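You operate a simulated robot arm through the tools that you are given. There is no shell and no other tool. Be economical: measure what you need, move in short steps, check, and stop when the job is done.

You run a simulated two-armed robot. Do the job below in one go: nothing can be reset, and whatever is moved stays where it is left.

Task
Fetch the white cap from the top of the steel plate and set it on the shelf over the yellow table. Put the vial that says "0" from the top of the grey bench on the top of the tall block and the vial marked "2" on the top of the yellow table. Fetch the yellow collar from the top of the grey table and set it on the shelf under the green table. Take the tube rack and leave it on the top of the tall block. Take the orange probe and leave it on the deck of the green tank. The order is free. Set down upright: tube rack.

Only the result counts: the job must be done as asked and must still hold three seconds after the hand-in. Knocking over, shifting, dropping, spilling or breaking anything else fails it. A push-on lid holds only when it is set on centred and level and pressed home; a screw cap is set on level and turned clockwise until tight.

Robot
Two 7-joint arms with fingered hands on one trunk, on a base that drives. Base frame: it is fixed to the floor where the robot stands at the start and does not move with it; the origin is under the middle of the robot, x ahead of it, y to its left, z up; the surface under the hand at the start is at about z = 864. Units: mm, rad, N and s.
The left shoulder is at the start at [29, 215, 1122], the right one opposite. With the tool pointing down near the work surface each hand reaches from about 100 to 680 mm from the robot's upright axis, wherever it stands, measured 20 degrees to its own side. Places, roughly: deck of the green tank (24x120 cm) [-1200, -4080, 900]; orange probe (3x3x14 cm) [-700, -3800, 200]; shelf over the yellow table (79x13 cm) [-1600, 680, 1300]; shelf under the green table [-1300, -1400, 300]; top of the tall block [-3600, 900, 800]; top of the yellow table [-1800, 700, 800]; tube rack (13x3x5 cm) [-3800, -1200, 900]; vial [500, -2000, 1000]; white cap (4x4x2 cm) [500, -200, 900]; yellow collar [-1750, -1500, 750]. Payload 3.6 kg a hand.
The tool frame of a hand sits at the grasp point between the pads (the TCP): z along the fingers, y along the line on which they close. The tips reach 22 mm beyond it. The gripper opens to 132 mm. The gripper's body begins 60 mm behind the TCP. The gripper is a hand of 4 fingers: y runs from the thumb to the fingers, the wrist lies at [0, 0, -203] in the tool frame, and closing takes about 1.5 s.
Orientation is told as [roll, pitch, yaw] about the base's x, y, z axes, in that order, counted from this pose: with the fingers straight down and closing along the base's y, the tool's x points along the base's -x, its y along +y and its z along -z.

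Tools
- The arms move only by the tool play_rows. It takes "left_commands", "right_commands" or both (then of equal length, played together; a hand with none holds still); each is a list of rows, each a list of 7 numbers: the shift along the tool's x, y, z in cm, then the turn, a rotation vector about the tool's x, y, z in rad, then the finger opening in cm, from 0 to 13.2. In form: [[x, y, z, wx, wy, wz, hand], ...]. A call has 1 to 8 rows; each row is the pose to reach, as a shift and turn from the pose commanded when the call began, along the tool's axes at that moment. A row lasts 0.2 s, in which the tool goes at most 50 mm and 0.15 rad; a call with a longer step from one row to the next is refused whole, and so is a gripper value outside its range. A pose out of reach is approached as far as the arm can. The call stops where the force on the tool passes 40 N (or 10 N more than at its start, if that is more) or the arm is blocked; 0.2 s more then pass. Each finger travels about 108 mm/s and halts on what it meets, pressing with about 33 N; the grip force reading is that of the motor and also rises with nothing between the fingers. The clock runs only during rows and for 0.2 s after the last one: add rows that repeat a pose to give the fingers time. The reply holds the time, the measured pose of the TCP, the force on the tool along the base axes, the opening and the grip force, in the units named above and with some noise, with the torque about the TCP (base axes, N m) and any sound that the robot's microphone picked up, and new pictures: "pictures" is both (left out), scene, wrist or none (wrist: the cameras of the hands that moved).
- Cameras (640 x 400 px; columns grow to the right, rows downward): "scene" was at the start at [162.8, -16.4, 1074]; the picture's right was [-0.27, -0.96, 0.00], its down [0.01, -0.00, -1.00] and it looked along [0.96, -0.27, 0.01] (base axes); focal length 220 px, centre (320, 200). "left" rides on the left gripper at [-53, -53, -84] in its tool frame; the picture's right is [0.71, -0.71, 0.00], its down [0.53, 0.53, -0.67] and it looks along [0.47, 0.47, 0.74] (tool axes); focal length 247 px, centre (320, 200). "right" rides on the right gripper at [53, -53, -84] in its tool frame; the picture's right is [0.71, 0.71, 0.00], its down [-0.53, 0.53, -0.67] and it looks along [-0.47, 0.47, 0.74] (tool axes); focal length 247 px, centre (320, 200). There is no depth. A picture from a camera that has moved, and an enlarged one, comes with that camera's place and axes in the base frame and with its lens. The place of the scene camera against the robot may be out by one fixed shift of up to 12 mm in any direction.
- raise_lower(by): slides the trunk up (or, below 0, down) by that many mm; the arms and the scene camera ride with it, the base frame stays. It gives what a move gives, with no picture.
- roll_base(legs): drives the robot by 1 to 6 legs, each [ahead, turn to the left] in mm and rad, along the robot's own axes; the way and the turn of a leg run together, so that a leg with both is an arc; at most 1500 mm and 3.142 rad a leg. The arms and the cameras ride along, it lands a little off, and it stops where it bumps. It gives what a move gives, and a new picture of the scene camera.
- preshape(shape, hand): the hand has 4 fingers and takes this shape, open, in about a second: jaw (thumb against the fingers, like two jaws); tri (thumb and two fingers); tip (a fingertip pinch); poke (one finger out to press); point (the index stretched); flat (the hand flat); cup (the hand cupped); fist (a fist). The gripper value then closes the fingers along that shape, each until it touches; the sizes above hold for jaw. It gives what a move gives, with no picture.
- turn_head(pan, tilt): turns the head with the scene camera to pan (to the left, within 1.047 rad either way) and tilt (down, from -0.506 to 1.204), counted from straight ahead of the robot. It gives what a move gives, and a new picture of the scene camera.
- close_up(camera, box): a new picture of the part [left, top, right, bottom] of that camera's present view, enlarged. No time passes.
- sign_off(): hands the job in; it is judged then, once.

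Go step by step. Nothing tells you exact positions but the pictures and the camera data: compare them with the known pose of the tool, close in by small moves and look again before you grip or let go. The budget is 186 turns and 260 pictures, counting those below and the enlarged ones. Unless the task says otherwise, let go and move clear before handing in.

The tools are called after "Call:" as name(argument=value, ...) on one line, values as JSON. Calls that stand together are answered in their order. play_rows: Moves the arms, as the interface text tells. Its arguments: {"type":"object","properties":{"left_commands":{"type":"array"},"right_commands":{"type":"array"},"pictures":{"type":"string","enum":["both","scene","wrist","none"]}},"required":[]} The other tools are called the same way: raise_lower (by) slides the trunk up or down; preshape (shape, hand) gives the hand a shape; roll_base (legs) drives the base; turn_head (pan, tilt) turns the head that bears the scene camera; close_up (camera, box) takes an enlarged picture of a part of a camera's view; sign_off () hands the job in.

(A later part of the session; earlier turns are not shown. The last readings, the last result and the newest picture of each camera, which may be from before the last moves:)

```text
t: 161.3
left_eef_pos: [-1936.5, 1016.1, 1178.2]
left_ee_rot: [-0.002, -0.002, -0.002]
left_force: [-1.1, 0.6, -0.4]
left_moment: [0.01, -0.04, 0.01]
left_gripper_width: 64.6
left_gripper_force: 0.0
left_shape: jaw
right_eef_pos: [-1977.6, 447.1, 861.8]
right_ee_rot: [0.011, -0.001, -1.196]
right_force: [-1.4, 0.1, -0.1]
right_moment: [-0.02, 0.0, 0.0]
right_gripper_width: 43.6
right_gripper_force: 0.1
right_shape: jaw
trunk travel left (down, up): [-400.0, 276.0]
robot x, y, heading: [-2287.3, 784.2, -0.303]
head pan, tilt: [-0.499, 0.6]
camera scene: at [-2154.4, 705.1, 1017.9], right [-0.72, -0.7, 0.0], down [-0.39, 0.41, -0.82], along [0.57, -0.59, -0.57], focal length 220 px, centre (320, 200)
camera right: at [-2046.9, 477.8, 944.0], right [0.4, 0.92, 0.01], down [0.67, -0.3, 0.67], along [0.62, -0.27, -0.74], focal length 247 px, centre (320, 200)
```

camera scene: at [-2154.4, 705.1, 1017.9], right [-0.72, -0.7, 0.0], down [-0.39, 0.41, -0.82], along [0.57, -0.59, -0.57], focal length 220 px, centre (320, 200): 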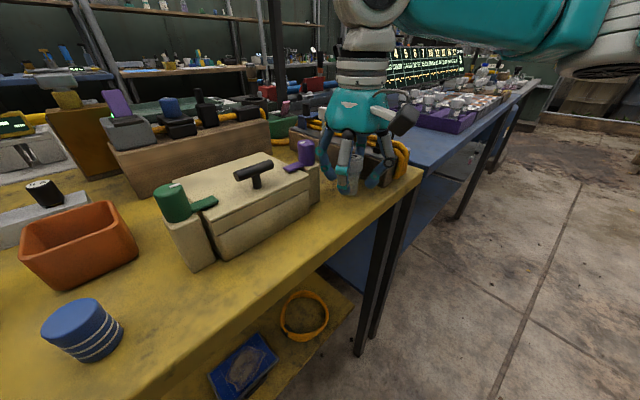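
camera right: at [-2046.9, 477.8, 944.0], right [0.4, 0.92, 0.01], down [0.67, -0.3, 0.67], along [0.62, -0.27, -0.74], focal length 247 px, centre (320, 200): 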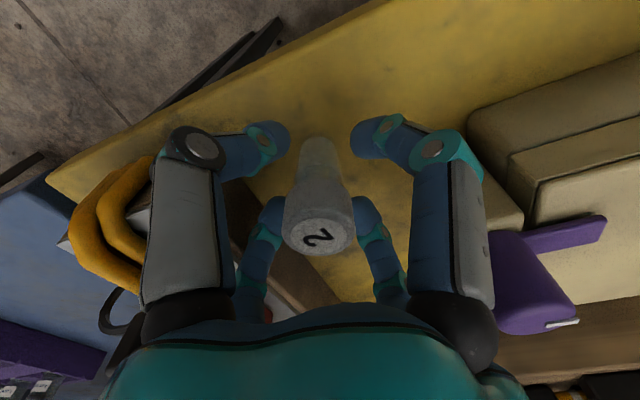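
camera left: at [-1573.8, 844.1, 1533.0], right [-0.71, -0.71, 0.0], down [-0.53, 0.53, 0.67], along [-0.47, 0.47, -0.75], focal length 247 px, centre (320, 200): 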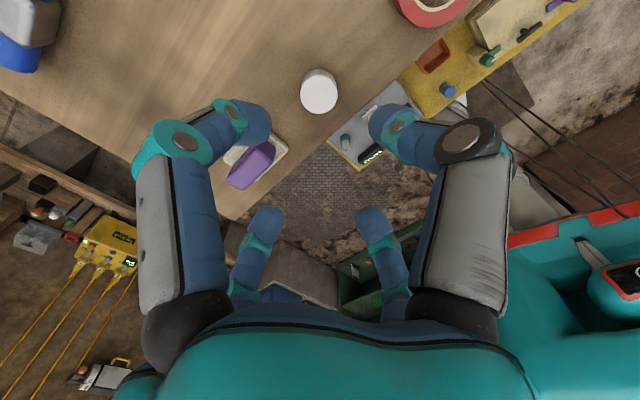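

Vial "2" stands free. I'll rise straight up.

Call:
play_rows(right_commands=[[0, 0, -2, 0, 0, 0, 4.6], [0, 0, -5, 0, 0, 0, 4.6], [0, 0, -9, 0, 0, 0, 4.6], [0, 0, -13.5, 0, 0, 0, 4.6], [0, 0, -18, 0, 0, 0, 5], [0, 0, -22.5, 0, 0, 0, 6], [0, 0, -27, 0, 0, 0, 6], [0, 0, -27, 0, 0, 0, 6]])

```text
t: 163.1
left_eef_pos: [-1937.5, 1015.7, 1177.7]
left_ee_rot: [-0.001, -0.003, -0.002]
left_force: [0.0, 0.5, 0.9]
left_moment: [-0.01, 0.0, -0.01]
left_gripper_width: 64.5
left_gripper_force: 0.0
left_shape: jaw
right_eef_pos: [-1980.4, 446.2, 1133.4]
right_ee_rot: [0.011, -0.002, -1.198]
right_force: [0.1, 1.1, -0.3]
right_moment: [0.0, 0.0, 0.03]
right_gripper_width: 60.0
right_gripper_force: 0.1
right_shape: jaw
trunk travel left (down, up): [-400.0, 276.0]
robot x, y, heading: [-2286.3, 787.9, -0.3]
head pan, tilt: [-0.499, 0.6]
camera scene: at [-2154.1, 704.9, 1017.8], right [-0.72, -0.7, 0.0], down [-0.39, 0.41, -0.82], along [0.57, -0.59, -0.57], focal length 220 px, centre (320, 200)
camera right: at [-2048.5, 476.5, 1215.1], right [0.4, 0.92, 0.01], down [0.67, -0.3, 0.67], along [0.62, -0.27, -0.74], focal length 247 px, centre (320, 200)
```

scene: 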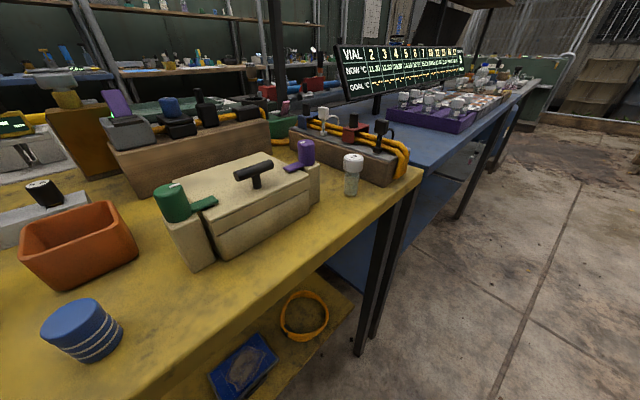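
right: 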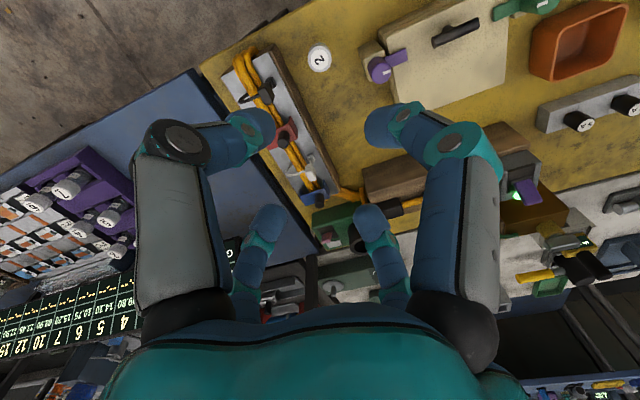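

Vial "2" is placed upright. Next is the tube rack. I'll square the right hand, back off and turn towards the west side.

Call:
play_rows(right_commands=[[0.3, 1, 0, 0, 0, -0.15, 6], [0.6, 2, 0, 0, 0, -0.3, 6], [0.9, 3, 0, 0, 0, -0.45, 6], [1.2, 4, 0, 0, 0, -0.6, 6], [1.5, 4, 0, 0, 0, -0.75, 6], [1.8, 4, 0, 0, 0, -0.9, 6], [1.8, 4, 0, 0, 0, -0.9, 6]], pictures="none")

Call:
roll_base(legs=[[-350, 0], [0, -0.9]])

Call:
roll_base(legs=[[0, -0.9]])

Call:
turn_head(pan=-0.2, tilt=0.2)

```text
t: 164.7
left_eef_pos: [-1938.0, 1017.5, 1177.3]
left_ee_rot: [-0.003, -0.003, -0.001]
left_force: [-0.7, 0.1, 0.5]
left_moment: [0.01, -0.01, 0.02]
left_gripper_width: 64.7
left_gripper_force: 0.2
left_shape: jaw
right_eef_pos: [-1950.4, 479.1, 1132.0]
right_ee_rot: [0.005, -0.01, -0.294]
right_force: [0.1, -0.4, -0.1]
right_moment: [0.0, -0.03, 0.03]
right_gripper_width: 59.8
right_gripper_force: 0.1
right_shape: jaw
trunk travel left (down, up): [-400.0, 276.0]
robot x, y, heading: [-2288.0, 784.6, -0.301]
head pan, tilt: [-0.499, 0.6]
```

```text
t: 169.0
left_eef_pos: [-2206.5, 796.3, 1179.6]
left_ee_rot: [-0.002, -0.001, -0.799]
left_force: [-0.6, -0.1, 0.7]
left_moment: [0.01, 0.0, 0.0]
left_gripper_width: 64.6
left_gripper_force: 0.1
left_shape: jaw
right_eef_pos: [-2601.3, 428.4, 1132.3]
right_ee_rot: [0.007, -0.008, -1.096]
right_force: [-0.4, -0.7, 0.3]
right_moment: [0.0, -0.04, 0.0]
right_gripper_width: 59.9
right_gripper_force: 0.1
right_shape: jaw
trunk travel left (down, up): [-400.0, 276.0]
robot x, y, heading: [-2590.7, 901.0, -1.114]
head pan, tilt: [-0.499, 0.6]
stopped in leg 2: the robot was blocked; the commanded pose is now the measured one
camera scene: at [-2560.8, 751.1, 1017.7], right [-1.0, 0.04, 0.0], down [0.02, 0.57, -0.82], along [-0.03, -0.82, -0.57], focal length 220 px, centre (320, 200)
```

scene: 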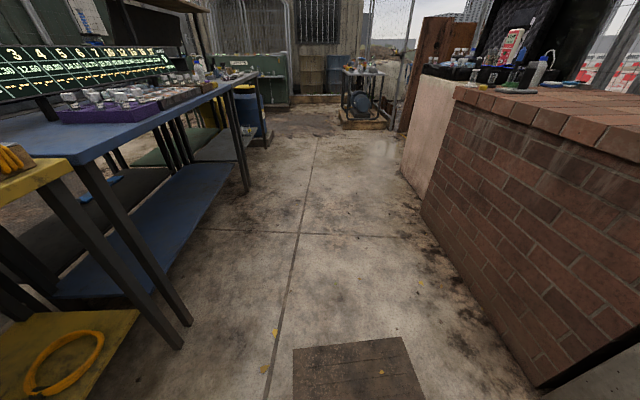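

```text
t: 171.7
left_eef_pos: [-2420.2, 545.0, 1181.6]
left_ee_rot: [-0.001, -0.002, -1.666]
left_force: [0.4, 0.1, -0.1]
left_moment: [0.0, -0.02, -0.05]
left_gripper_width: 64.9
left_gripper_force: 0.0
left_shape: jaw
right_eef_pos: [-2956.2, 609.0, 1132.8]
right_ee_rot: [0.007, -0.008, -1.961]
right_force: [-0.3, -0.3, 0.0]
right_moment: [0.01, -0.02, 0.01]
right_gripper_width: 60.0
right_gripper_force: 0.1
right_shape: jaw
trunk travel left (down, up): [-400.0, 276.0]
robot x, y, heading: [-2551.0, 891.3, -1.98]
head pan, tilt: [-0.499, 0.6]
stopped in leg 1: the robot was blocked; the commanded pose is now the measured one
camera scene: at [-2656.0, 774.5, 1017.7], right [-0.61, 0.79, 0.0], down [0.45, 0.35, -0.82], along [-0.65, -0.51, -0.57], focal length 220 px, centre (320, 200)
```

scene: 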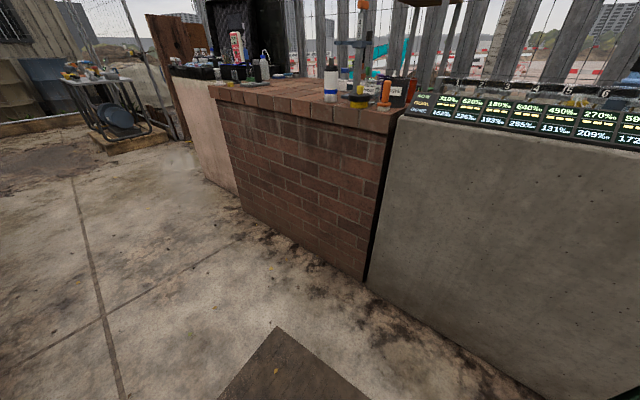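

```text
t: 172.5
left_eef_pos: [-2417.2, 544.0, 1180.3]
left_ee_rot: [-0.003, -0.003, -1.666]
left_force: [-0.4, -0.8, 0.2]
left_moment: [-0.02, 0.0, -0.01]
left_gripper_width: 64.8
left_gripper_force: 0.1
left_shape: jaw
right_eef_pos: [-2952.1, 608.2, 1133.4]
right_ee_rot: [0.004, -0.01, -1.96]
right_force: [-0.9, 0.6, -0.5]
right_moment: [-0.02, 0.02, 0.03]
right_gripper_width: 60.1
right_gripper_force: 0.1
right_shape: jaw
trunk travel left (down, up): [-400.0, 276.0]
robot x, y, heading: [-2555.0, 891.9, -1.98]
head pan, tilt: [-0.201, 0.201]
camera scene: at [-2637.5, 752.1, 1054.6], right [-0.82, 0.57, 0.0], down [0.12, 0.16, -0.98], along [-0.56, -0.8, -0.2], focal length 220 px, centre (320, 200)
```

scene: 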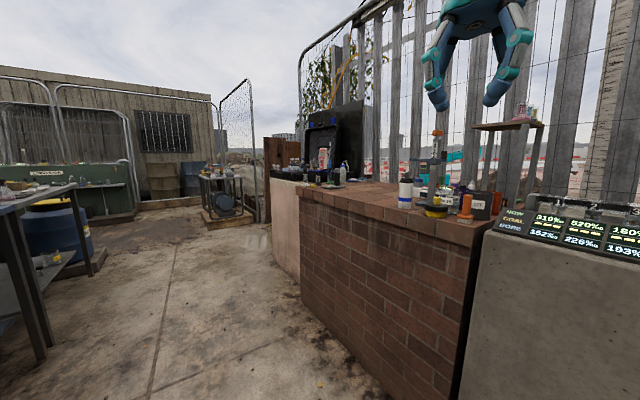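

The concrete block, from y ≈ 514 upward with its front at x ≈ -3370, should be the tall block. The rack is farther along in -y, so I'll drive there.

Call:
roll_base(legs=[[0, 0.38], [1000, 0], [900, 0]])

Call:
turn_head(pan=-1.0, tilt=0.2)

```text
t: 183.2
left_eef_pos: [-2343.0, -1274.9, 1179.5]
left_ee_rot: [-0.003, 0.0, -1.278]
left_force: [0.0, -0.7, -0.8]
left_moment: [0.01, 0.0, -0.04]
left_gripper_width: 64.8
left_gripper_force: 0.1
left_shape: jaw
right_eef_pos: [-2860.3, -1417.5, 1133.6]
right_ee_rot: [0.006, -0.01, -1.571]
right_force: [0.2, 0.0, 0.7]
right_moment: [-0.01, -0.03, -0.01]
right_gripper_width: 60.2
right_gripper_force: 0.1
right_shape: jaw
trunk travel left (down, up): [-400.0, 276.0]
robot x, y, heading: [-2600.5, -1005.2, -1.595]
head pan, tilt: [-0.201, 0.201]
camera scene: at [-2621.4, -1165.0, 1054.6], right [-0.98, 0.22, 0.0], down [0.04, 0.2, -0.98], along [-0.22, -0.96, -0.2], focal length 220 px, centre (320, 200)
```

scene: 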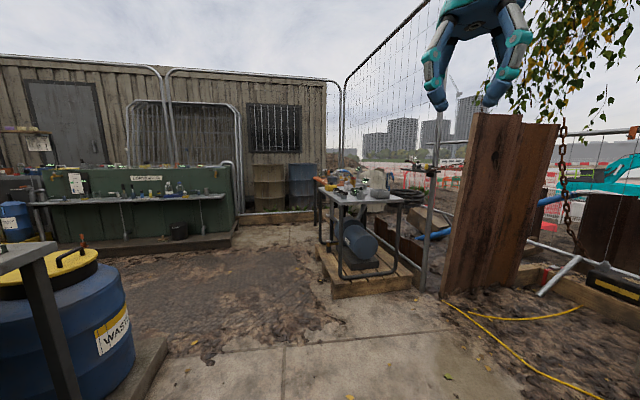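

```text
t: 184.3
left_eef_pos: [-2342.4, -1273.1, 1180.7]
left_ee_rot: [-0.004, -0.002, -1.278]
left_force: [-1.0, 0.0, -0.1]
left_moment: [-0.01, 0.0, -0.04]
left_gripper_width: 64.9
left_gripper_force: 0.1
left_shape: jaw
right_eef_pos: [-2860.8, -1417.1, 1133.9]
right_ee_rot: [0.006, -0.011, -1.573]
right_force: [0.8, 0.7, 0.2]
right_moment: [0.0, 0.0, 0.03]
right_gripper_width: 60.1
right_gripper_force: 0.2
right_shape: jaw
trunk travel left (down, up): [-400.0, 276.0]
robot x, y, heading: [-2593.7, -1002.0, -1.596]
head pan, tilt: [-1.0, 0.201]
camera scene: at [-2680.2, -1122.3, 1054.7], right [-0.52, 0.85, 0.0], down [0.17, 0.1, -0.98], along [-0.84, -0.51, -0.2], focal length 220 px, centre (320, 200)
```

scene: 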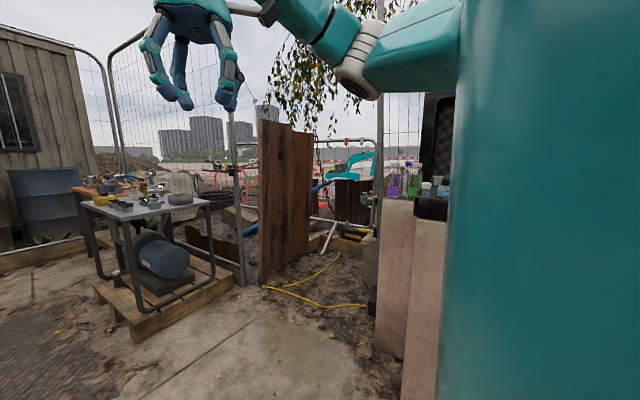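

The pink block on the right holds a black case and some coloured bottles. I'll zoom in there for the rack.

Call:
close_up(camera="scene", box=[340, 120, 500, 220])

Call:
roll_base(legs=[[0, -0.9]])

Call:
turn_head(pan=-0.6, tilt=0.2)

```text
4.00 times, centred on (420, 170) of scene
camera zoom: at [-2680.2, -1122.3, 1054.7], right [-0.52, 0.85, 0.0], down [0.17, 0.1, -0.98], along [-0.84, -0.51, -0.2], focal length 882 px, centre (-80, 320)
```

zoom: 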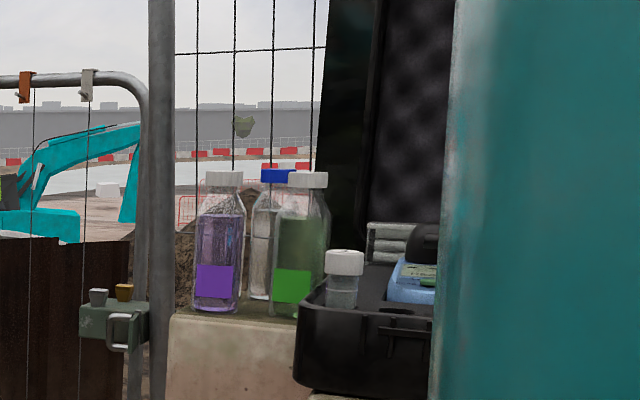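

```text
t: 187.5
left_eef_pos: [-2650.0, -1370.7, 1183.9]
left_ee_rot: [-0.001, -0.003, -2.166]
left_force: [-0.4, 0.3, 0.1]
left_moment: [0.0, -0.04, -0.01]
left_gripper_width: 65.1
left_gripper_force: 0.0
left_shape: jaw
right_eef_pos: [-3088.7, -1058.7, 1134.6]
right_ee_rot: [0.008, -0.009, -2.461]
right_force: [0.2, 0.7, -0.2]
right_moment: [-0.02, -0.03, -0.01]
right_gripper_width: 60.0
right_gripper_force: 0.0
right_shape: jaw
trunk travel left (down, up): [-400.0, 276.0]
robot x, y, heading: [-2575.3, -1034.3, -2.485]
head pan, tilt: [-1.0, 0.201]
stopped in leg 1: the robot was blocked; the commanded pose is now the measured one
camera scene: at [-2727.0, -1041.6, 1054.4], right [0.33, 0.94, 0.0], down [0.19, -0.07, -0.98], along [-0.92, 0.33, -0.2], focal length 220 px, centre (320, 200)
```

scene: 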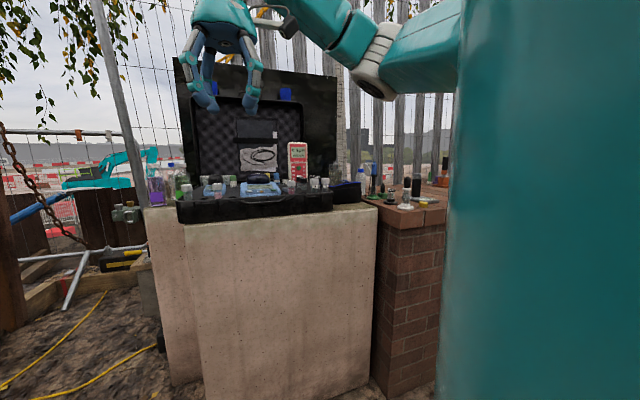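

```text
t: 188.3
left_eef_pos: [-2647.2, -1373.8, 1182.4]
left_ee_rot: [-0.005, -0.004, -2.167]
left_force: [1.6, 0.3, 0.2]
left_moment: [0.01, 0.03, 0.0]
left_gripper_width: 65.0
left_gripper_force: 0.1
left_shape: jaw
right_eef_pos: [-3085.0, -1060.4, 1135.2]
right_ee_rot: [0.006, -0.009, -2.461]
right_force: [1.0, -0.4, 0.0]
right_moment: [0.0, -0.01, 0.0]
right_gripper_width: 60.1
right_gripper_force: 0.1
right_shape: jaw
trunk travel left (down, up): [-400.0, 276.0]
robot x, y, heading: [-2572.1, -1030.8, -2.487]
head pan, tilt: [-0.6, 0.201]
camera scene: at [-2730.3, -1080.2, 1054.7], right [-0.06, 1.0, 0.0], down [0.2, 0.01, -0.98], along [-0.98, -0.06, -0.2], focal length 220 px, centre (320, 200)
```

scene: 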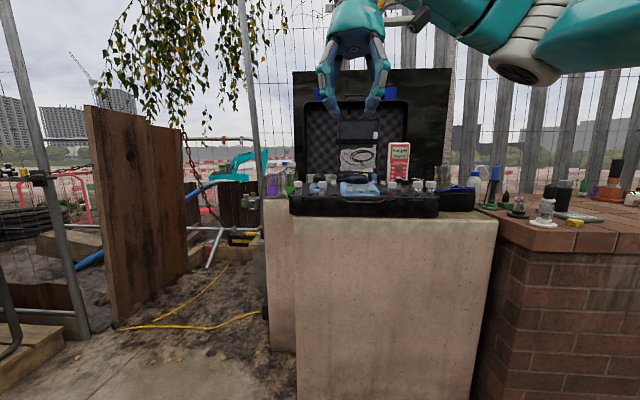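

I'll zoom in on the open case and the items around it.

Call:
close_up(camera="scene", box=[260, 140, 470, 225])

Call:
close_up(camera="scene", box=[460, 140, 640, 240])

```text
3.05 times, centred on (365, 182) of scene
camera zoom: at [-2730.3, -1080.2, 1054.7], right [-0.06, 1.0, 0.0], down [0.2, 0.01, -0.98], along [-0.98, -0.06, -0.2], focal length 672 px, centre (183, 253)
```

zoom: 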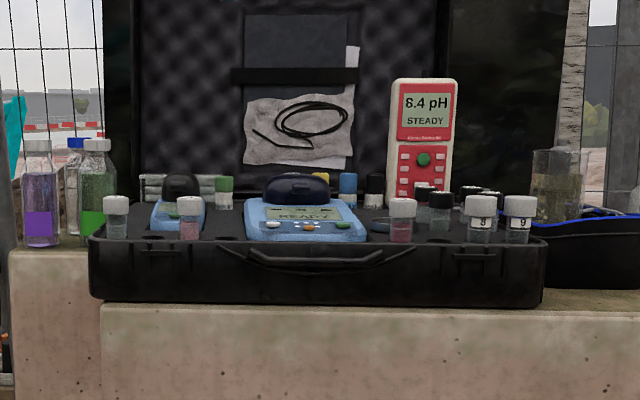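

```text
3.56 times, centred on (550, 190) of scene
camera zoom: at [-2730.3, -1080.2, 1054.7], right [-0.06, 1.0, 0.0], down [0.2, 0.01, -0.98], along [-0.98, -0.06, -0.2], focal length 784 px, centre (-498, 236)
```

zoom: 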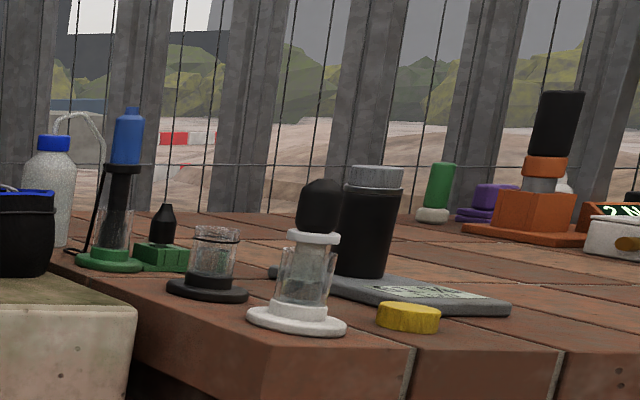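

The silver slatted piece at the back of the case, about 12 cm wide near [-3800, -1150], fits the tube rack's size and place. I'll face it, drive closer and raise the trunk to look down on it.

Call:
roll_base(legs=[[0, -0.65], [480, 0]])

Call:
raise_lower(by=200)

Call:
turn_head(pan=0.1, tilt=0.45)

```text
t: 193.0
left_eef_pos: [-3317.2, -1269.0, 1181.3]
left_ee_rot: [-0.001, -0.003, -2.807]
left_force: [0.1, -0.5, 0.1]
left_moment: [-0.02, -0.01, -0.01]
left_gripper_width: 65.2
left_gripper_force: 0.0
left_shape: jaw
right_eef_pos: [-3480.8, -756.9, 1135.8]
right_ee_rot: [0.005, -0.007, -3.104]
right_force: [0.1, -0.2, -0.4]
right_moment: [0.02, -0.05, 0.02]
right_gripper_width: 60.0
right_gripper_force: 0.1
right_shape: jaw
trunk travel left (down, up): [-400.0, 276.0]
robot x, y, heading: [-3058.0, -1048.8, -3.127]
head pan, tilt: [-0.6, 0.201]
camera scene: at [-3212.3, -992.1, 1054.6], right [0.55, 0.84, 0.0], down [0.17, -0.11, -0.98], along [-0.82, 0.54, -0.2], focal length 220 px, centre (320, 200)
```

scene: 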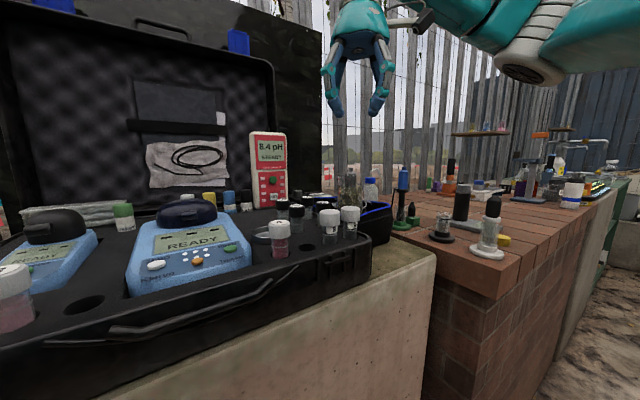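

```text
t: 195.2
left_eef_pos: [-3317.4, -1269.6, 1381.7]
left_ee_rot: [-0.001, -0.003, -2.806]
left_force: [-0.4, 0.0, -0.2]
left_moment: [-0.01, -0.01, 0.01]
left_gripper_width: 64.8
left_gripper_force: 0.1
left_shape: jaw
right_eef_pos: [-3480.1, -756.8, 1336.3]
right_ee_rot: [0.007, -0.011, -3.102]
right_force: [-0.9, -1.1, 0.2]
right_moment: [0.0, 0.01, 0.01]
right_gripper_width: 60.1
right_gripper_force: 0.1
right_shape: jaw
trunk travel left (down, up): [-600.0, 76.0]
robot x, y, heading: [-3058.1, -1046.8, -3.124]
head pan, tilt: [-0.6, 0.201]
```

```text
t: 196.2
left_eef_pos: [-3316.6, -1268.6, 1381.6]
left_ee_rot: [-0.002, -0.002, -2.806]
left_force: [0.9, 0.2, -0.3]
left_moment: [-0.01, 0.01, 0.02]
left_gripper_width: 64.9
left_gripper_force: 0.0
left_shape: jaw
right_eef_pos: [-3480.4, -758.6, 1335.1]
right_ee_rot: [0.006, -0.01, -3.1]
right_force: [-0.1, 0.1, 0.2]
right_moment: [0.0, 0.0, 0.0]
right_gripper_width: 60.0
right_gripper_force: 0.1
right_shape: jaw
trunk travel left (down, up): [-600.0, 76.0]
robot x, y, heading: [-3054.4, -1046.6, -3.124]
head pan, tilt: [0.099, 0.45]
camera scene: at [-3223.9, -1054.0, 1234.1], right [-0.12, 0.99, 0.0], down [0.43, 0.05, -0.9], along [-0.89, -0.11, -0.44], focal length 220 px, centre (320, 200)
```

scene: 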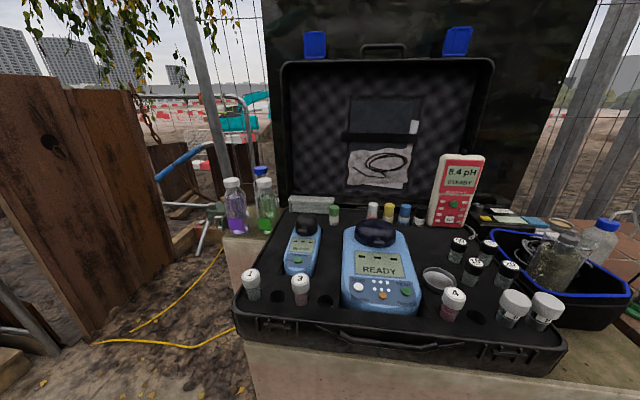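

I'll take an enlarged look at the silver piece behind the small meter.

Call:
close_up(camera="scene", box=[260, 175, 370, 245])

```text
5.71 times, centred on (315, 210) of scene
camera zoom: at [-3223.9, -1054.0, 1234.1], right [-0.12, 0.99, 0.0], down [0.43, 0.05, -0.9], along [-0.89, -0.11, -0.44], focal length 1260 px, centre (349, 143)
```

zoom: 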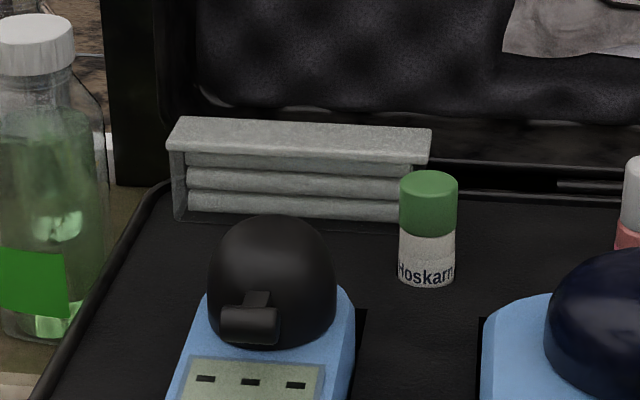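

This is the rack: top at z ≈ 962, centre about [-3775, -1146], 130 mm long in y and 30 mm deep in x. I'll drive a bit closer, lower the trunk and turn the left hand so it closes along x.

Call:
roll_base(legs=[[110, 0]])

Call:
raise_lower(by=-130)

Call:
play_rows(left_commands=[[-1, 0, 0, 0, 0, -0.15, 6.5], [-2, 0, 0, 0, 0, -0.3, 6.5], [-4, 0, 0, 0, 0, -0.45, 6.5], [-6, 0, 0, 0, 0, -0.6, 6.5], [-8, 0, 0, 0, 0, -0.75, 6.5], [-10, 0, 0, 0, 0, -0.9, 6.5], [-12, 0, 0, 0, 0, -1.05, 6.5], [-14, 0, 0, 0, 0, -1.2, 6.5]], pictures="none")

```text
t: 197.4
left_eef_pos: [-3426.6, -1271.7, 1382.2]
left_ee_rot: [-0.003, -0.004, -2.806]
left_force: [0.6, -0.7, -0.4]
left_moment: [-0.04, -0.02, -0.02]
left_gripper_width: 64.8
left_gripper_force: 0.1
left_shape: jaw
right_eef_pos: [-3590.1, -759.9, 1335.2]
right_ee_rot: [0.005, -0.01, -3.101]
right_force: [0.3, -0.5, -0.2]
right_moment: [0.03, -0.01, -0.01]
right_gripper_width: 60.0
right_gripper_force: 0.0
right_shape: jaw
trunk travel left (down, up): [-600.0, 76.0]
robot x, y, heading: [-3161.9, -1054.2, -3.128]
head pan, tilt: [0.099, 0.45]
camera scene: at [-3334.4, -1056.4, 1234.0], right [-0.12, 0.99, 0.0], down [0.43, 0.05, -0.9], along [-0.89, -0.11, -0.44], focal length 220 px, centre (320, 200)
```

scene: 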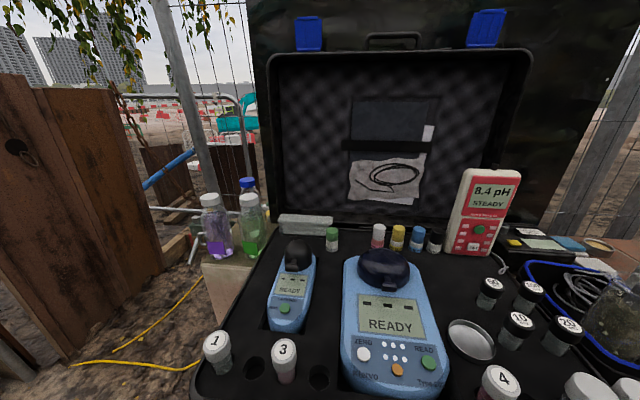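

```text
t: 199.0
left_eef_pos: [-3426.2, -1271.6, 1252.7]
left_ee_rot: [-0.003, -0.004, -2.806]
left_force: [0.6, -0.1, 0.8]
left_moment: [0.05, -0.01, 0.01]
left_gripper_width: 64.9
left_gripper_force: 0.1
left_shape: jaw
right_eef_pos: [-3590.0, -759.8, 1207.2]
right_ee_rot: [0.006, -0.012, -3.1]
right_force: [0.2, -0.5, 0.3]
right_moment: [0.01, 0.01, -0.01]
right_gripper_width: 60.2
right_gripper_force: 0.1
right_shape: jaw
trunk travel left (down, up): [-470.0, 206.0]
robot x, y, heading: [-3164.9, -1052.6, -3.122]
head pan, tilt: [0.099, 0.45]
```

```text
t: 200.8
left_eef_pos: [-3559.0, -1318.0, 1253.7]
left_ee_rot: [-0.005, 0.002, -1.604]
left_force: [0.2, 0.6, 0.0]
left_moment: [0.02, -0.01, 0.01]
left_gripper_width: 64.9
left_gripper_force: 0.1
left_shape: jaw
right_eef_pos: [-3591.8, -759.1, 1207.3]
right_ee_rot: [0.003, -0.011, -3.101]
right_force: [-0.2, -0.9, -0.1]
right_moment: [0.01, 0.01, -0.03]
right_gripper_width: 60.2
right_gripper_force: 0.0
right_shape: jaw
trunk travel left (down, up): [-470.0, 206.0]
robot x, y, heading: [-3164.7, -1050.8, -3.122]
head pan, tilt: [0.099, 0.45]
```

The left hand is oriented. I'll bring it above the rack.

Call:
play_rows(left_commands=[[2.9, -3.5, 0.5, 0, 0, -0.01, 6], [5.8, -7, 1, 0, 0, -0.02, 6], [8.7, -10.5, 1.5, 0, 0, -0.033, 6], [11.6, -14, 3, 0, 0, -0.033, 6], [14.5, -17.5, 4.5, 0, 0, -0.033, 6], [17.2, -21, 7, 0, 0, -0.033, 6], [17.2, -21, 11, 0, 0, -0.033, 6], [17.2, -21, 15, 0, 0, -0.033, 6]])

```text
refused: row 6 steps farther than a row can; nothing moved
```

Call:
play_rows(left_commands=[[2.9, -3.5, 0.5, 0, 0, -0.01, 6], [5.8, -7, 1, 0, 0, -0.02, 6], [8.7, -10.5, 1.5, 0, 0, -0.033, 6], [11.6, -14, 3, 0, 0, -0.033, 6], [14.5, -17.5, 4.5, 0, 0, -0.033, 6], [17.2, -21, 6.5, 0, 0, -0.033, 6], [17.2, -21, 10.5, 0, 0, -0.033, 6], [17.2, -21, 14.5, 0, 0, -0.033, 6]])

```text
t: 202.6
left_eef_pos: [-3762.9, -1138.1, 1109.1]
left_ee_rot: [-0.004, 0.002, -1.575]
left_force: [0.4, -0.1, -0.2]
left_moment: [0.01, 0.02, -0.01]
left_gripper_width: 60.2
left_gripper_force: 0.1
left_shape: jaw
left hand out of reach, approached as far as the arm can: row 6
right_eef_pos: [-3592.0, -759.1, 1205.5]
right_ee_rot: [0.006, -0.011, -3.103]
right_force: [-0.7, -0.4, 0.9]
right_moment: [-0.02, 0.0, -0.01]
right_gripper_width: 59.9
right_gripper_force: 0.0
right_shape: jaw
trunk travel left (down, up): [-470.0, 206.0]
robot x, y, heading: [-3163.7, -1051.5, -3.121]
head pan, tilt: [0.099, 0.45]
camera scene: at [-3334.6, -1056.6, 1103.0], right [-0.12, 0.99, 0.0], down [0.43, 0.05, -0.9], along [-0.89, -0.11, -0.44], focal length 220 px, centre (320, 200)
camera left: at [-3816.5, -1190.9, 1193.0], right [-0.7, 0.71, 0.0], down [0.53, 0.52, 0.67], along [0.47, 0.47, -0.75], focal length 247 px, centre (320, 200)
```

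scene: 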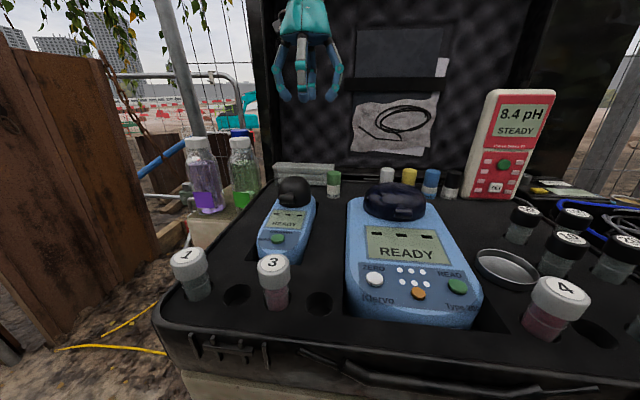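
left: 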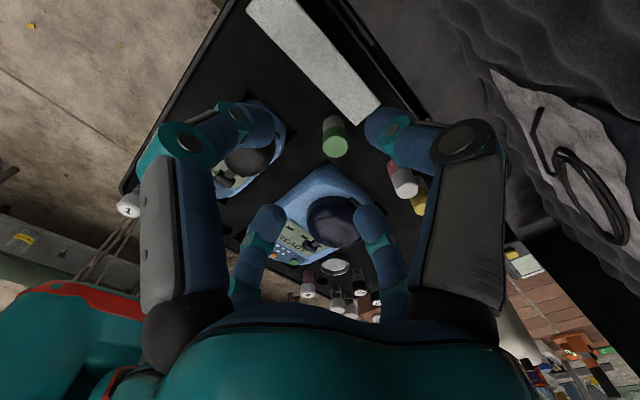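

The rack is at about [-3780, -1148]. In this orientation my wrist camera would foul the case lid, so I'll back the hand off and turn it the other way round.

Call:
play_rows(left_commands=[[0, 3, -4, 0, 0, 0.1, 6], [0, 7, -6, 0, 0, 0.2, 6], [0, 11, -8, 0, 0, 0.35, 6], [0, 15, -8, 0, 0, 0.5, 6], [0, 17, -8, 0, 0, 0.65, 6], [0, 17, -8, 0, 0, 0.8, 6], [0, 17, -8, 0, 0, 0.95, 6], [0, 17, -8, 0, 0, 1.1, 6]], pictures="none")

Call:
play_rows(left_commands=[[0, 0, 0, 0, 0, 0.15, 5], [0, 0, 0, 0, 0, 0.3, 5], [0, 0, 0, 0, 0, 0.45, 5], [0, 0, 0, 0, 0, 0.6, 5], [0, 0, 0, 0, 0, 0.75, 5], [0, 0, 0, 0, 0, 0.9, 5], [0, 0, 0, 0, 0, 1.05, 5], [0, 0, 0, 0, 0, 1.2, 5]], pictures="none")

Call:
play_rows(left_commands=[[0, 0, 0, 0, 0, 0.15, 5], [0, 0, 0, 0, 0, 0.3, 5], [0, 0, 0, 0, 0, 0.45, 5], [0, 0, 0, 0, 0, 0.6, 5], [0, 0, 0, 0, 0, 0.75, 5], [0, 0, 0, 0, 0, 0.84, 5], [0, 0, 0, 0, 0, 0.84, 5]], pictures="wrist")

```text
t: 204.4
left_eef_pos: [-3592.1, -1137.8, 1188.3]
left_ee_rot: [-0.004, -0.005, -2.678]
left_force: [0.0, -0.5, -0.1]
left_moment: [-0.01, 0.01, 0.0]
left_gripper_width: 60.6
left_gripper_force: 0.0
left_shape: jaw
right_eef_pos: [-3591.2, -759.8, 1206.8]
right_ee_rot: [0.005, -0.01, -3.103]
right_force: [0.8, -0.1, -0.6]
right_moment: [-0.01, 0.01, -0.03]
right_gripper_width: 59.9
right_gripper_force: 0.2
right_shape: jaw
trunk travel left (down, up): [-470.0, 206.0]
robot x, y, heading: [-3163.9, -1056.0, -3.126]
head pan, tilt: [0.099, 0.45]
```

```text
t: 206.2
left_eef_pos: [-3593.1, -1138.5, 1188.2]
left_ee_rot: [0.004, -0.005, 2.406]
left_force: [0.8, -0.3, 0.0]
left_moment: [-0.02, 0.0, 0.01]
left_gripper_width: 50.7
left_gripper_force: 0.2
left_shape: jaw
right_eef_pos: [-3590.0, -759.7, 1205.7]
right_ee_rot: [0.006, -0.009, -3.102]
right_force: [-0.4, 0.2, 0.6]
right_moment: [0.02, -0.02, 0.01]
right_gripper_width: 59.8
right_gripper_force: 0.1
right_shape: jaw
trunk travel left (down, up): [-470.0, 206.0]
robot x, y, heading: [-3166.2, -1050.8, -3.126]
head pan, tilt: [0.099, 0.45]
```

```text
t: 207.8
left_eef_pos: [-3592.3, -1139.3, 1189.5]
left_ee_rot: [0.004, -0.001, 1.567]
left_force: [0.7, 0.0, 0.4]
left_moment: [0.0, -0.03, 0.02]
left_gripper_width: 50.6
left_gripper_force: 0.1
left_shape: jaw
right_eef_pos: [-3590.2, -760.0, 1206.5]
right_ee_rot: [0.004, -0.012, -3.102]
right_force: [-0.6, -0.8, 0.3]
right_moment: [0.01, 0.01, -0.01]
right_gripper_width: 60.2
right_gripper_force: 0.0
right_shape: jaw
trunk travel left (down, up): [-470.0, 206.0]
robot x, y, heading: [-3165.7, -1050.9, -3.123]
head pan, tilt: [0.099, 0.45]
camera left: at [-3538.7, -1086.7, 1272.4], right [0.7, -0.71, 0.0], down [-0.53, -0.53, 0.67], along [-0.48, -0.47, -0.74], focal length 247 px, centre (320, 200)
```

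left: 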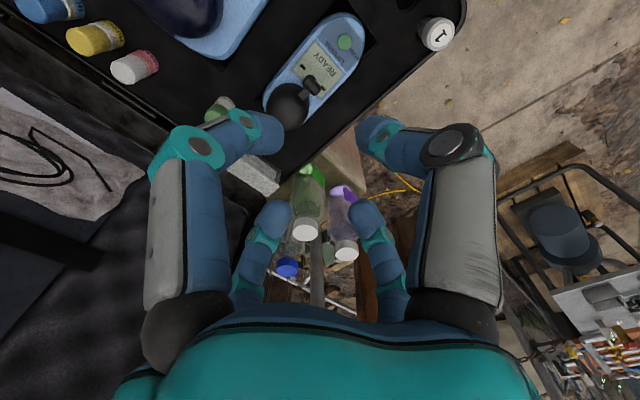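

The hand is flipped, with the camera now on my side. I'll go back over the rack.

Call:
play_rows(left_commands=[[0.2, 4.7, 0.5, 0, 0, 0, 5], [0.4, 9.4, 1, 0, 0, 0, 5], [0.7, 14.1, 2, 0, 0, 0, 5], [0.9, 18.5, 3.5, 0, 0, 0, 5], [0.9, 18.5, 8, 0, 0, 0, 5], [0.9, 18.5, 12.5, 0, 0, 0, 5], [0.9, 18.5, 14.5, 0, 0, 0, 5], [0.9, 18.5, 14.5, 0, 0, 0, 5]])

```text
t: 209.6
left_eef_pos: [-3777.6, -1147.8, 1044.8]
left_ee_rot: [0.005, -0.002, 1.568]
left_force: [-0.5, 0.3, 0.2]
left_moment: [0.0, -0.04, 0.0]
left_gripper_width: 50.2
left_gripper_force: 0.0
left_shape: jaw
left hand out of reach, approached as far as the arm can: row 4, 5
right_eef_pos: [-3590.4, -759.8, 1206.8]
right_ee_rot: [0.004, -0.011, -3.1]
right_force: [0.7, -0.1, -0.3]
right_moment: [0.02, 0.02, -0.01]
right_gripper_width: 59.9
right_gripper_force: 0.0
right_shape: jaw
trunk travel left (down, up): [-470.0, 206.0]
robot x, y, heading: [-3166.1, -1052.3, -3.12]
head pan, tilt: [0.099, 0.45]
camera scene: at [-3334.3, -1056.8, 1103.0], right [-0.12, 0.99, 0.0], down [0.43, 0.05, -0.9], along [-0.89, -0.11, -0.44], focal length 220 px, centre (320, 200)
camera left: at [-3724.0, -1095.2, 1129.0], right [0.71, -0.71, 0.0], down [-0.52, -0.53, 0.67], along [-0.48, -0.47, -0.74], focal length 247 px, centre (320, 200)
```

scene: 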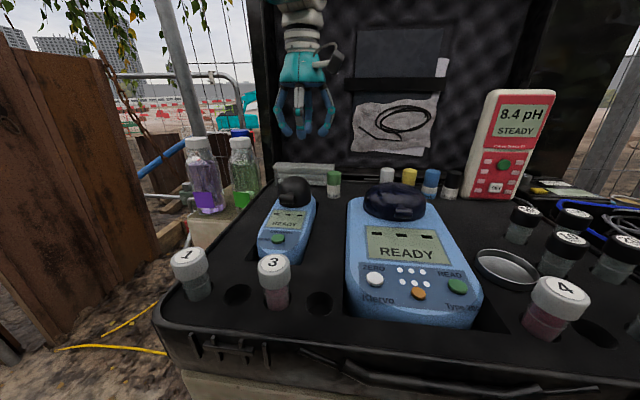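
left: 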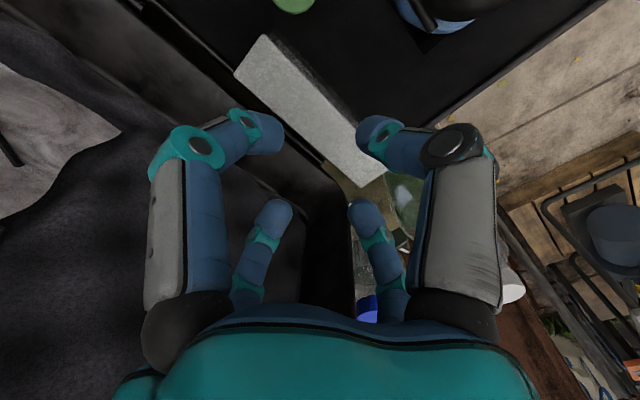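

The rack's centre is at about [-3783, -1153] with its top at z ≈ 953. I'll descend slowly around it.

Call:
play_rows(left_commands=[[0.5, 0.5, 3, 0, 0, 0, 5], [0.5, 0.5, 6, 0, 0, 0, 5], [0.5, 0.5, 8, 0, 0, 0, 5], [0.5, 0.5, 8, 0, 0, 0, 5]])

```text
t: 210.4
left_eef_pos: [-3783.2, -1153.1, 982.1]
left_ee_rot: [0.024, -0.003, 1.571]
left_force: [7.9, -0.4, 23.2]
left_moment: [-0.01, -0.22, 0.01]
left_gripper_width: 51.2
left_gripper_force: 0.0
left_shape: jaw
left hand out of reach, approached as far as the arm can: row 3, 4
right_eef_pos: [-3588.2, -760.0, 1208.0]
right_ee_rot: [0.004, -0.012, -3.1]
right_force: [0.3, -0.4, 0.0]
right_moment: [0.02, 0.0, 0.0]
right_gripper_width: 60.0
right_gripper_force: 0.1
right_shape: jaw
trunk travel left (down, up): [-470.0, 206.0]
robot x, y, heading: [-3163.9, -1052.3, -3.115]
head pan, tilt: [0.099, 0.45]
stopped in row 4 (left hand): the force on the tool passed its limit at 48 N (the readings are from after the stop); the commanded pose is now the measured one
camera scene: at [-3332.8, -1056.3, 1103.5], right [-0.12, 0.99, 0.0], down [0.43, 0.05, -0.9], along [-0.89, -0.11, -0.43], focal length 220 px, centre (320, 200)
camera left: at [-3728.6, -1100.5, 1064.7], right [0.71, -0.71, -0.02], down [-0.51, -0.53, 0.68], along [-0.49, -0.47, -0.73], focal length 247 px, centre (320, 200)
```

scene: 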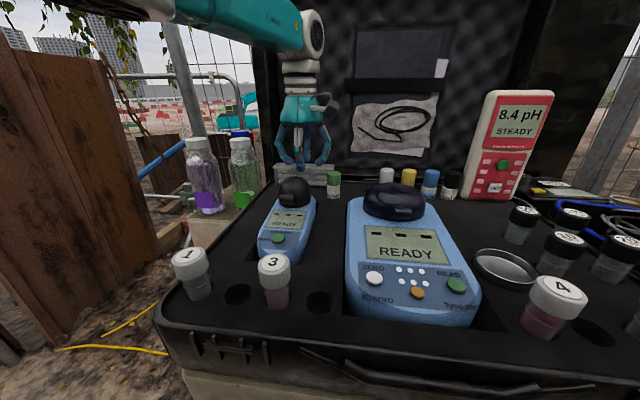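
left: 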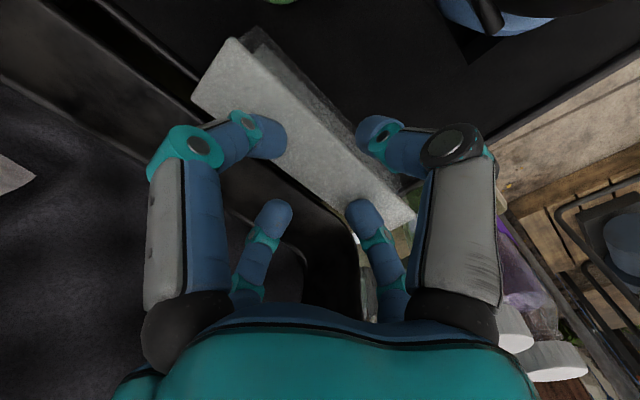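

The four fingers sit in a cross, so two of them came down on the rack's top. I'll rise, rotate the hand 45° and open wider so that two fingers pass in front of the rack and two behind.

Call:
play_rows(left_commands=[[0, 0, -3, 0, 0, -0.1, 5], [0, 0, -7, 0, 0, -0.2, 6], [0, 0, -9, 0, 0, -0.35, 8], [0, 0, -9, 0, 0, -0.5, 9.5], [0, 0, -9, 0, 0, -0.65, 9.5], [0, 0, -9, 0, 0, -0.785, 9.5], [0, 0, -9, 0, 0, -0.785, 9.5]])

```text
t: 212.0
left_eef_pos: [-3782.7, -1154.4, 1067.4]
left_ee_rot: [0.014, -0.016, 2.357]
left_force: [0.1, 0.4, -0.2]
left_moment: [-0.02, -0.01, 0.01]
left_gripper_width: 94.8
left_gripper_force: 0.1
left_shape: jaw
right_eef_pos: [-3588.7, -759.7, 1207.8]
right_ee_rot: [0.004, -0.012, -3.1]
right_force: [0.3, -0.3, -0.2]
right_moment: [0.0, 0.01, -0.01]
right_gripper_width: 59.9
right_gripper_force: 0.1
right_shape: jaw
trunk travel left (down, up): [-470.0, 206.0]
robot x, y, heading: [-3163.9, -1053.8, -3.116]
head pan, tilt: [0.099, 0.45]
camera scene: at [-3334.3, -1056.4, 1103.0], right [-0.12, 0.99, 0.0], down [0.43, 0.05, -0.9], along [-0.89, -0.11, -0.44], focal length 220 px, centre (320, 200)
camera left: at [-3781.2, -1079.2, 1151.9], right [1.0, 0.0, -0.02], down [0.02, -0.75, 0.67], along [-0.01, -0.67, -0.75], focal length 247 px, centre (320, 200)
```

scene: 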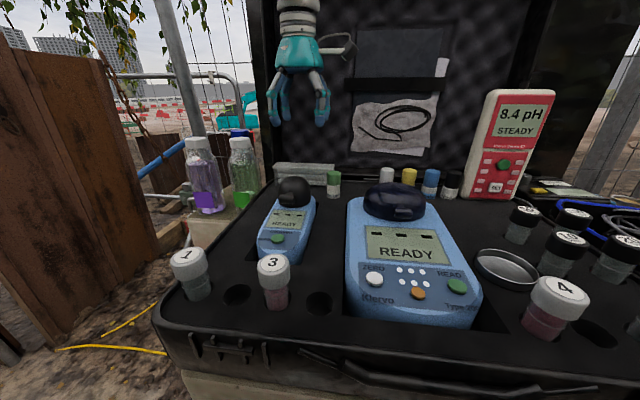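
left: 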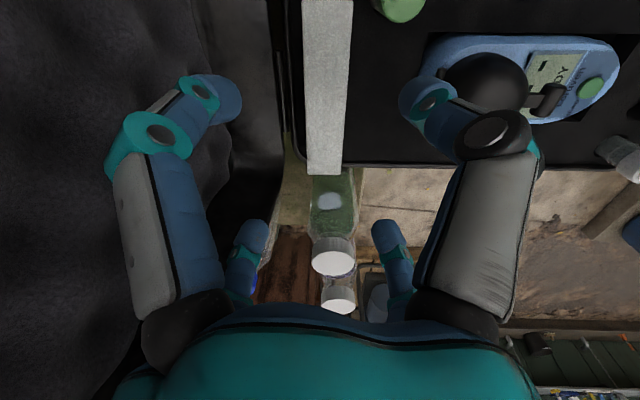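

Now two fingers straddle each side, and the rack is centred under the hand. I'll narrow the opening to clear the lid and descend.

Call:
play_rows(left_commands=[[0, 0, 2, 0, 0, 0, 7], [0, 0, 5, 0, 0, 0, 5.8], [0, 0, 8, 0, 0, 0, 5.8], [0, 0, 10, 0, 0, 0, 5.8], [0, 0, 11, 0, 0, 0, 5.8], [0, 0, 11, 0, 0, 0, 5.8]], pictures="wrist")

```text
t: 213.4
left_eef_pos: [-3784.5, -1154.6, 957.5]
left_ee_rot: [0.015, -0.019, 2.356]
left_force: [-0.3, 0.4, -0.3]
left_moment: [0.0, -0.03, 0.0]
left_gripper_width: 58.6
left_gripper_force: 0.0
left_shape: jaw
right_eef_pos: [-3590.7, -760.0, 1207.0]
right_ee_rot: [0.004, -0.009, -3.101]
right_force: [0.0, 0.0, 0.1]
right_moment: [0.0, -0.01, 0.0]
right_gripper_width: 60.0
right_gripper_force: 0.2
right_shape: jaw
trunk travel left (down, up): [-470.0, 206.0]
robot x, y, heading: [-3164.0, -1050.4, -3.119]
head pan, tilt: [0.099, 0.45]
camera left: at [-3782.0, -1079.5, 1041.6], right [1.0, 0.0, -0.02], down [0.01, -0.75, 0.67], along [-0.02, -0.67, -0.75], focal length 247 px, centre (320, 200)
```

left: 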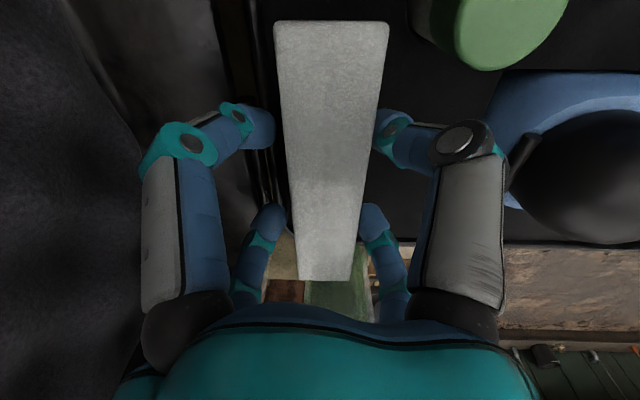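

The fingers straddle the rack cleanly. I'll go a little lower and close.

Call:
play_rows(left_commands=[[0, 0, 1.2, 0, 0, 0, 5.8], [0, 0, 2.2, 0, 0, 0, 5.8], [0, 0, 2.2, 0, 0, 0, 4], [0, 0, 2.2, 0, 0, 0, 2.5], [0, 0, 2.2, 0, 0, 0, 1.5], [0, 0, 2.2, 0, 0, 0, 1], [0, 0, 2.2, 0, 0, 0, 1], [0, 0, 2.2, 0, 0, 0, 1]], pictures="wrist")

```text
t: 215.2
left_eef_pos: [-3779.2, -1153.6, 936.4]
left_ee_rot: [0.013, -0.017, 2.356]
left_force: [6.8, 1.8, 12.0]
left_moment: [0.08, -0.41, 0.02]
left_gripper_width: 42.6
left_gripper_force: 32.7
left_shape: jaw
left hand out of reach, approached as far as the arm can: row 1, 2, 3, 4, 5, 6, 7, 8
right_eef_pos: [-3587.8, -757.5, 1206.4]
right_ee_rot: [0.008, -0.012, -3.101]
right_force: [-0.2, 0.5, -0.1]
right_moment: [0.02, -0.01, -0.01]
right_gripper_width: 60.3
right_gripper_force: 0.1
right_shape: jaw
trunk travel left (down, up): [-470.0, 206.0]
robot x, y, heading: [-3165.2, -1052.8, -3.118]
head pan, tilt: [0.099, 0.45]
camera left: at [-3776.5, -1080.0, 1021.1], right [1.0, 0.0, -0.02], down [0.01, -0.75, 0.67], along [-0.02, -0.67, -0.75], focal length 247 px, centre (320, 200)
```

left: 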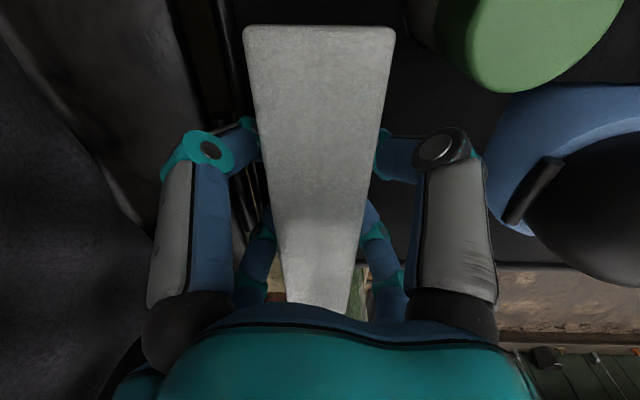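

The rack is gripped with two fingers on each side. I'll lift it.

Call:
play_rows(left_commands=[[0, 0, -2, 0, 0, 0, 1], [0, 0, -5, 0, 0, 0, 1], [0, 0, -8, 0, 0, 0, 1], [0, 0, -11, 0, 0, 0, 1], [-3, -3, -14, 0, 0, 0, 1], [-6, -6, -16, 0, 0, 0, 1], [-9, -9, -16, 0, 0, 0, 1], [-12, -12, -16, 0, 0, 0, 1]])

```text
refused: row 5 steps farther than a row can; nothing moved
```

I'm correcting the retreat direction so that it moves straight back towards me.

Call:
play_rows(left_commands=[[0, 0, -2, 0, 0, 0, 1], [0, 0, -5, 0, 0, 0, 1], [0, 0, -8, 0, 0, 0, 1], [0, 0, -11, 0, 0, 0, 1], [2, -2, -14, 0, 0, 0, 1], [5, -5, -15, 0, 0, 0, 1], [8, -8, -15, 0, 0, 0, 1], [11, -11, -15, 0, 0, 0, 1]])

```text
t: 217.0
left_eef_pos: [-3769.3, -1125.1, 1092.9]
left_ee_rot: [0.013, -0.015, 2.356]
left_force: [1.1, -1.4, -0.9]
left_moment: [0.01, 0.0, 0.06]
left_gripper_width: 42.2
left_gripper_force: 33.0
left_shape: jaw
left hand out of reach, approached as far as the arm can: row 2, 3, 4, 5, 6, 7, 8
right_eef_pos: [-3590.5, -759.2, 1206.0]
right_ee_rot: [0.006, -0.01, -3.101]
right_force: [-0.5, 0.3, 0.3]
right_moment: [-0.03, -0.04, -0.02]
right_gripper_width: 60.0
right_gripper_force: 0.1
right_shape: jaw
trunk travel left (down, up): [-470.0, 206.0]
robot x, y, heading: [-3167.4, -1055.4, -3.12]
head pan, tilt: [0.099, 0.45]
camera scene: at [-3334.3, -1056.4, 1103.0], right [-0.12, 0.99, 0.0], down [0.43, 0.05, -0.9], along [-0.89, -0.11, -0.44], focal length 220 px, centre (320, 200)
camera left: at [-3766.8, -1050.5, 1177.2], right [1.0, 0.0, -0.02], down [0.01, -0.75, 0.67], along [-0.02, -0.67, -0.75], focal length 247 px, centre (320, 200)
```

scene: 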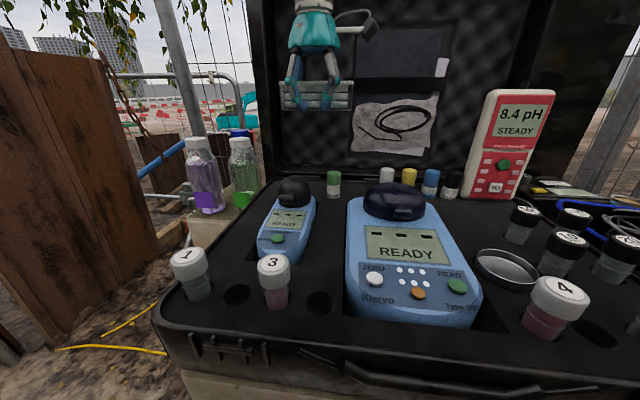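
left: 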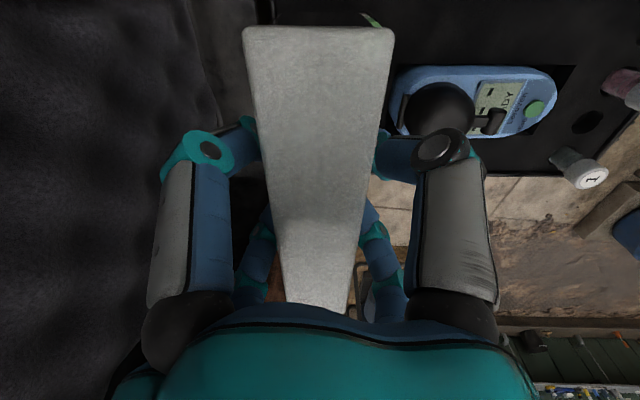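

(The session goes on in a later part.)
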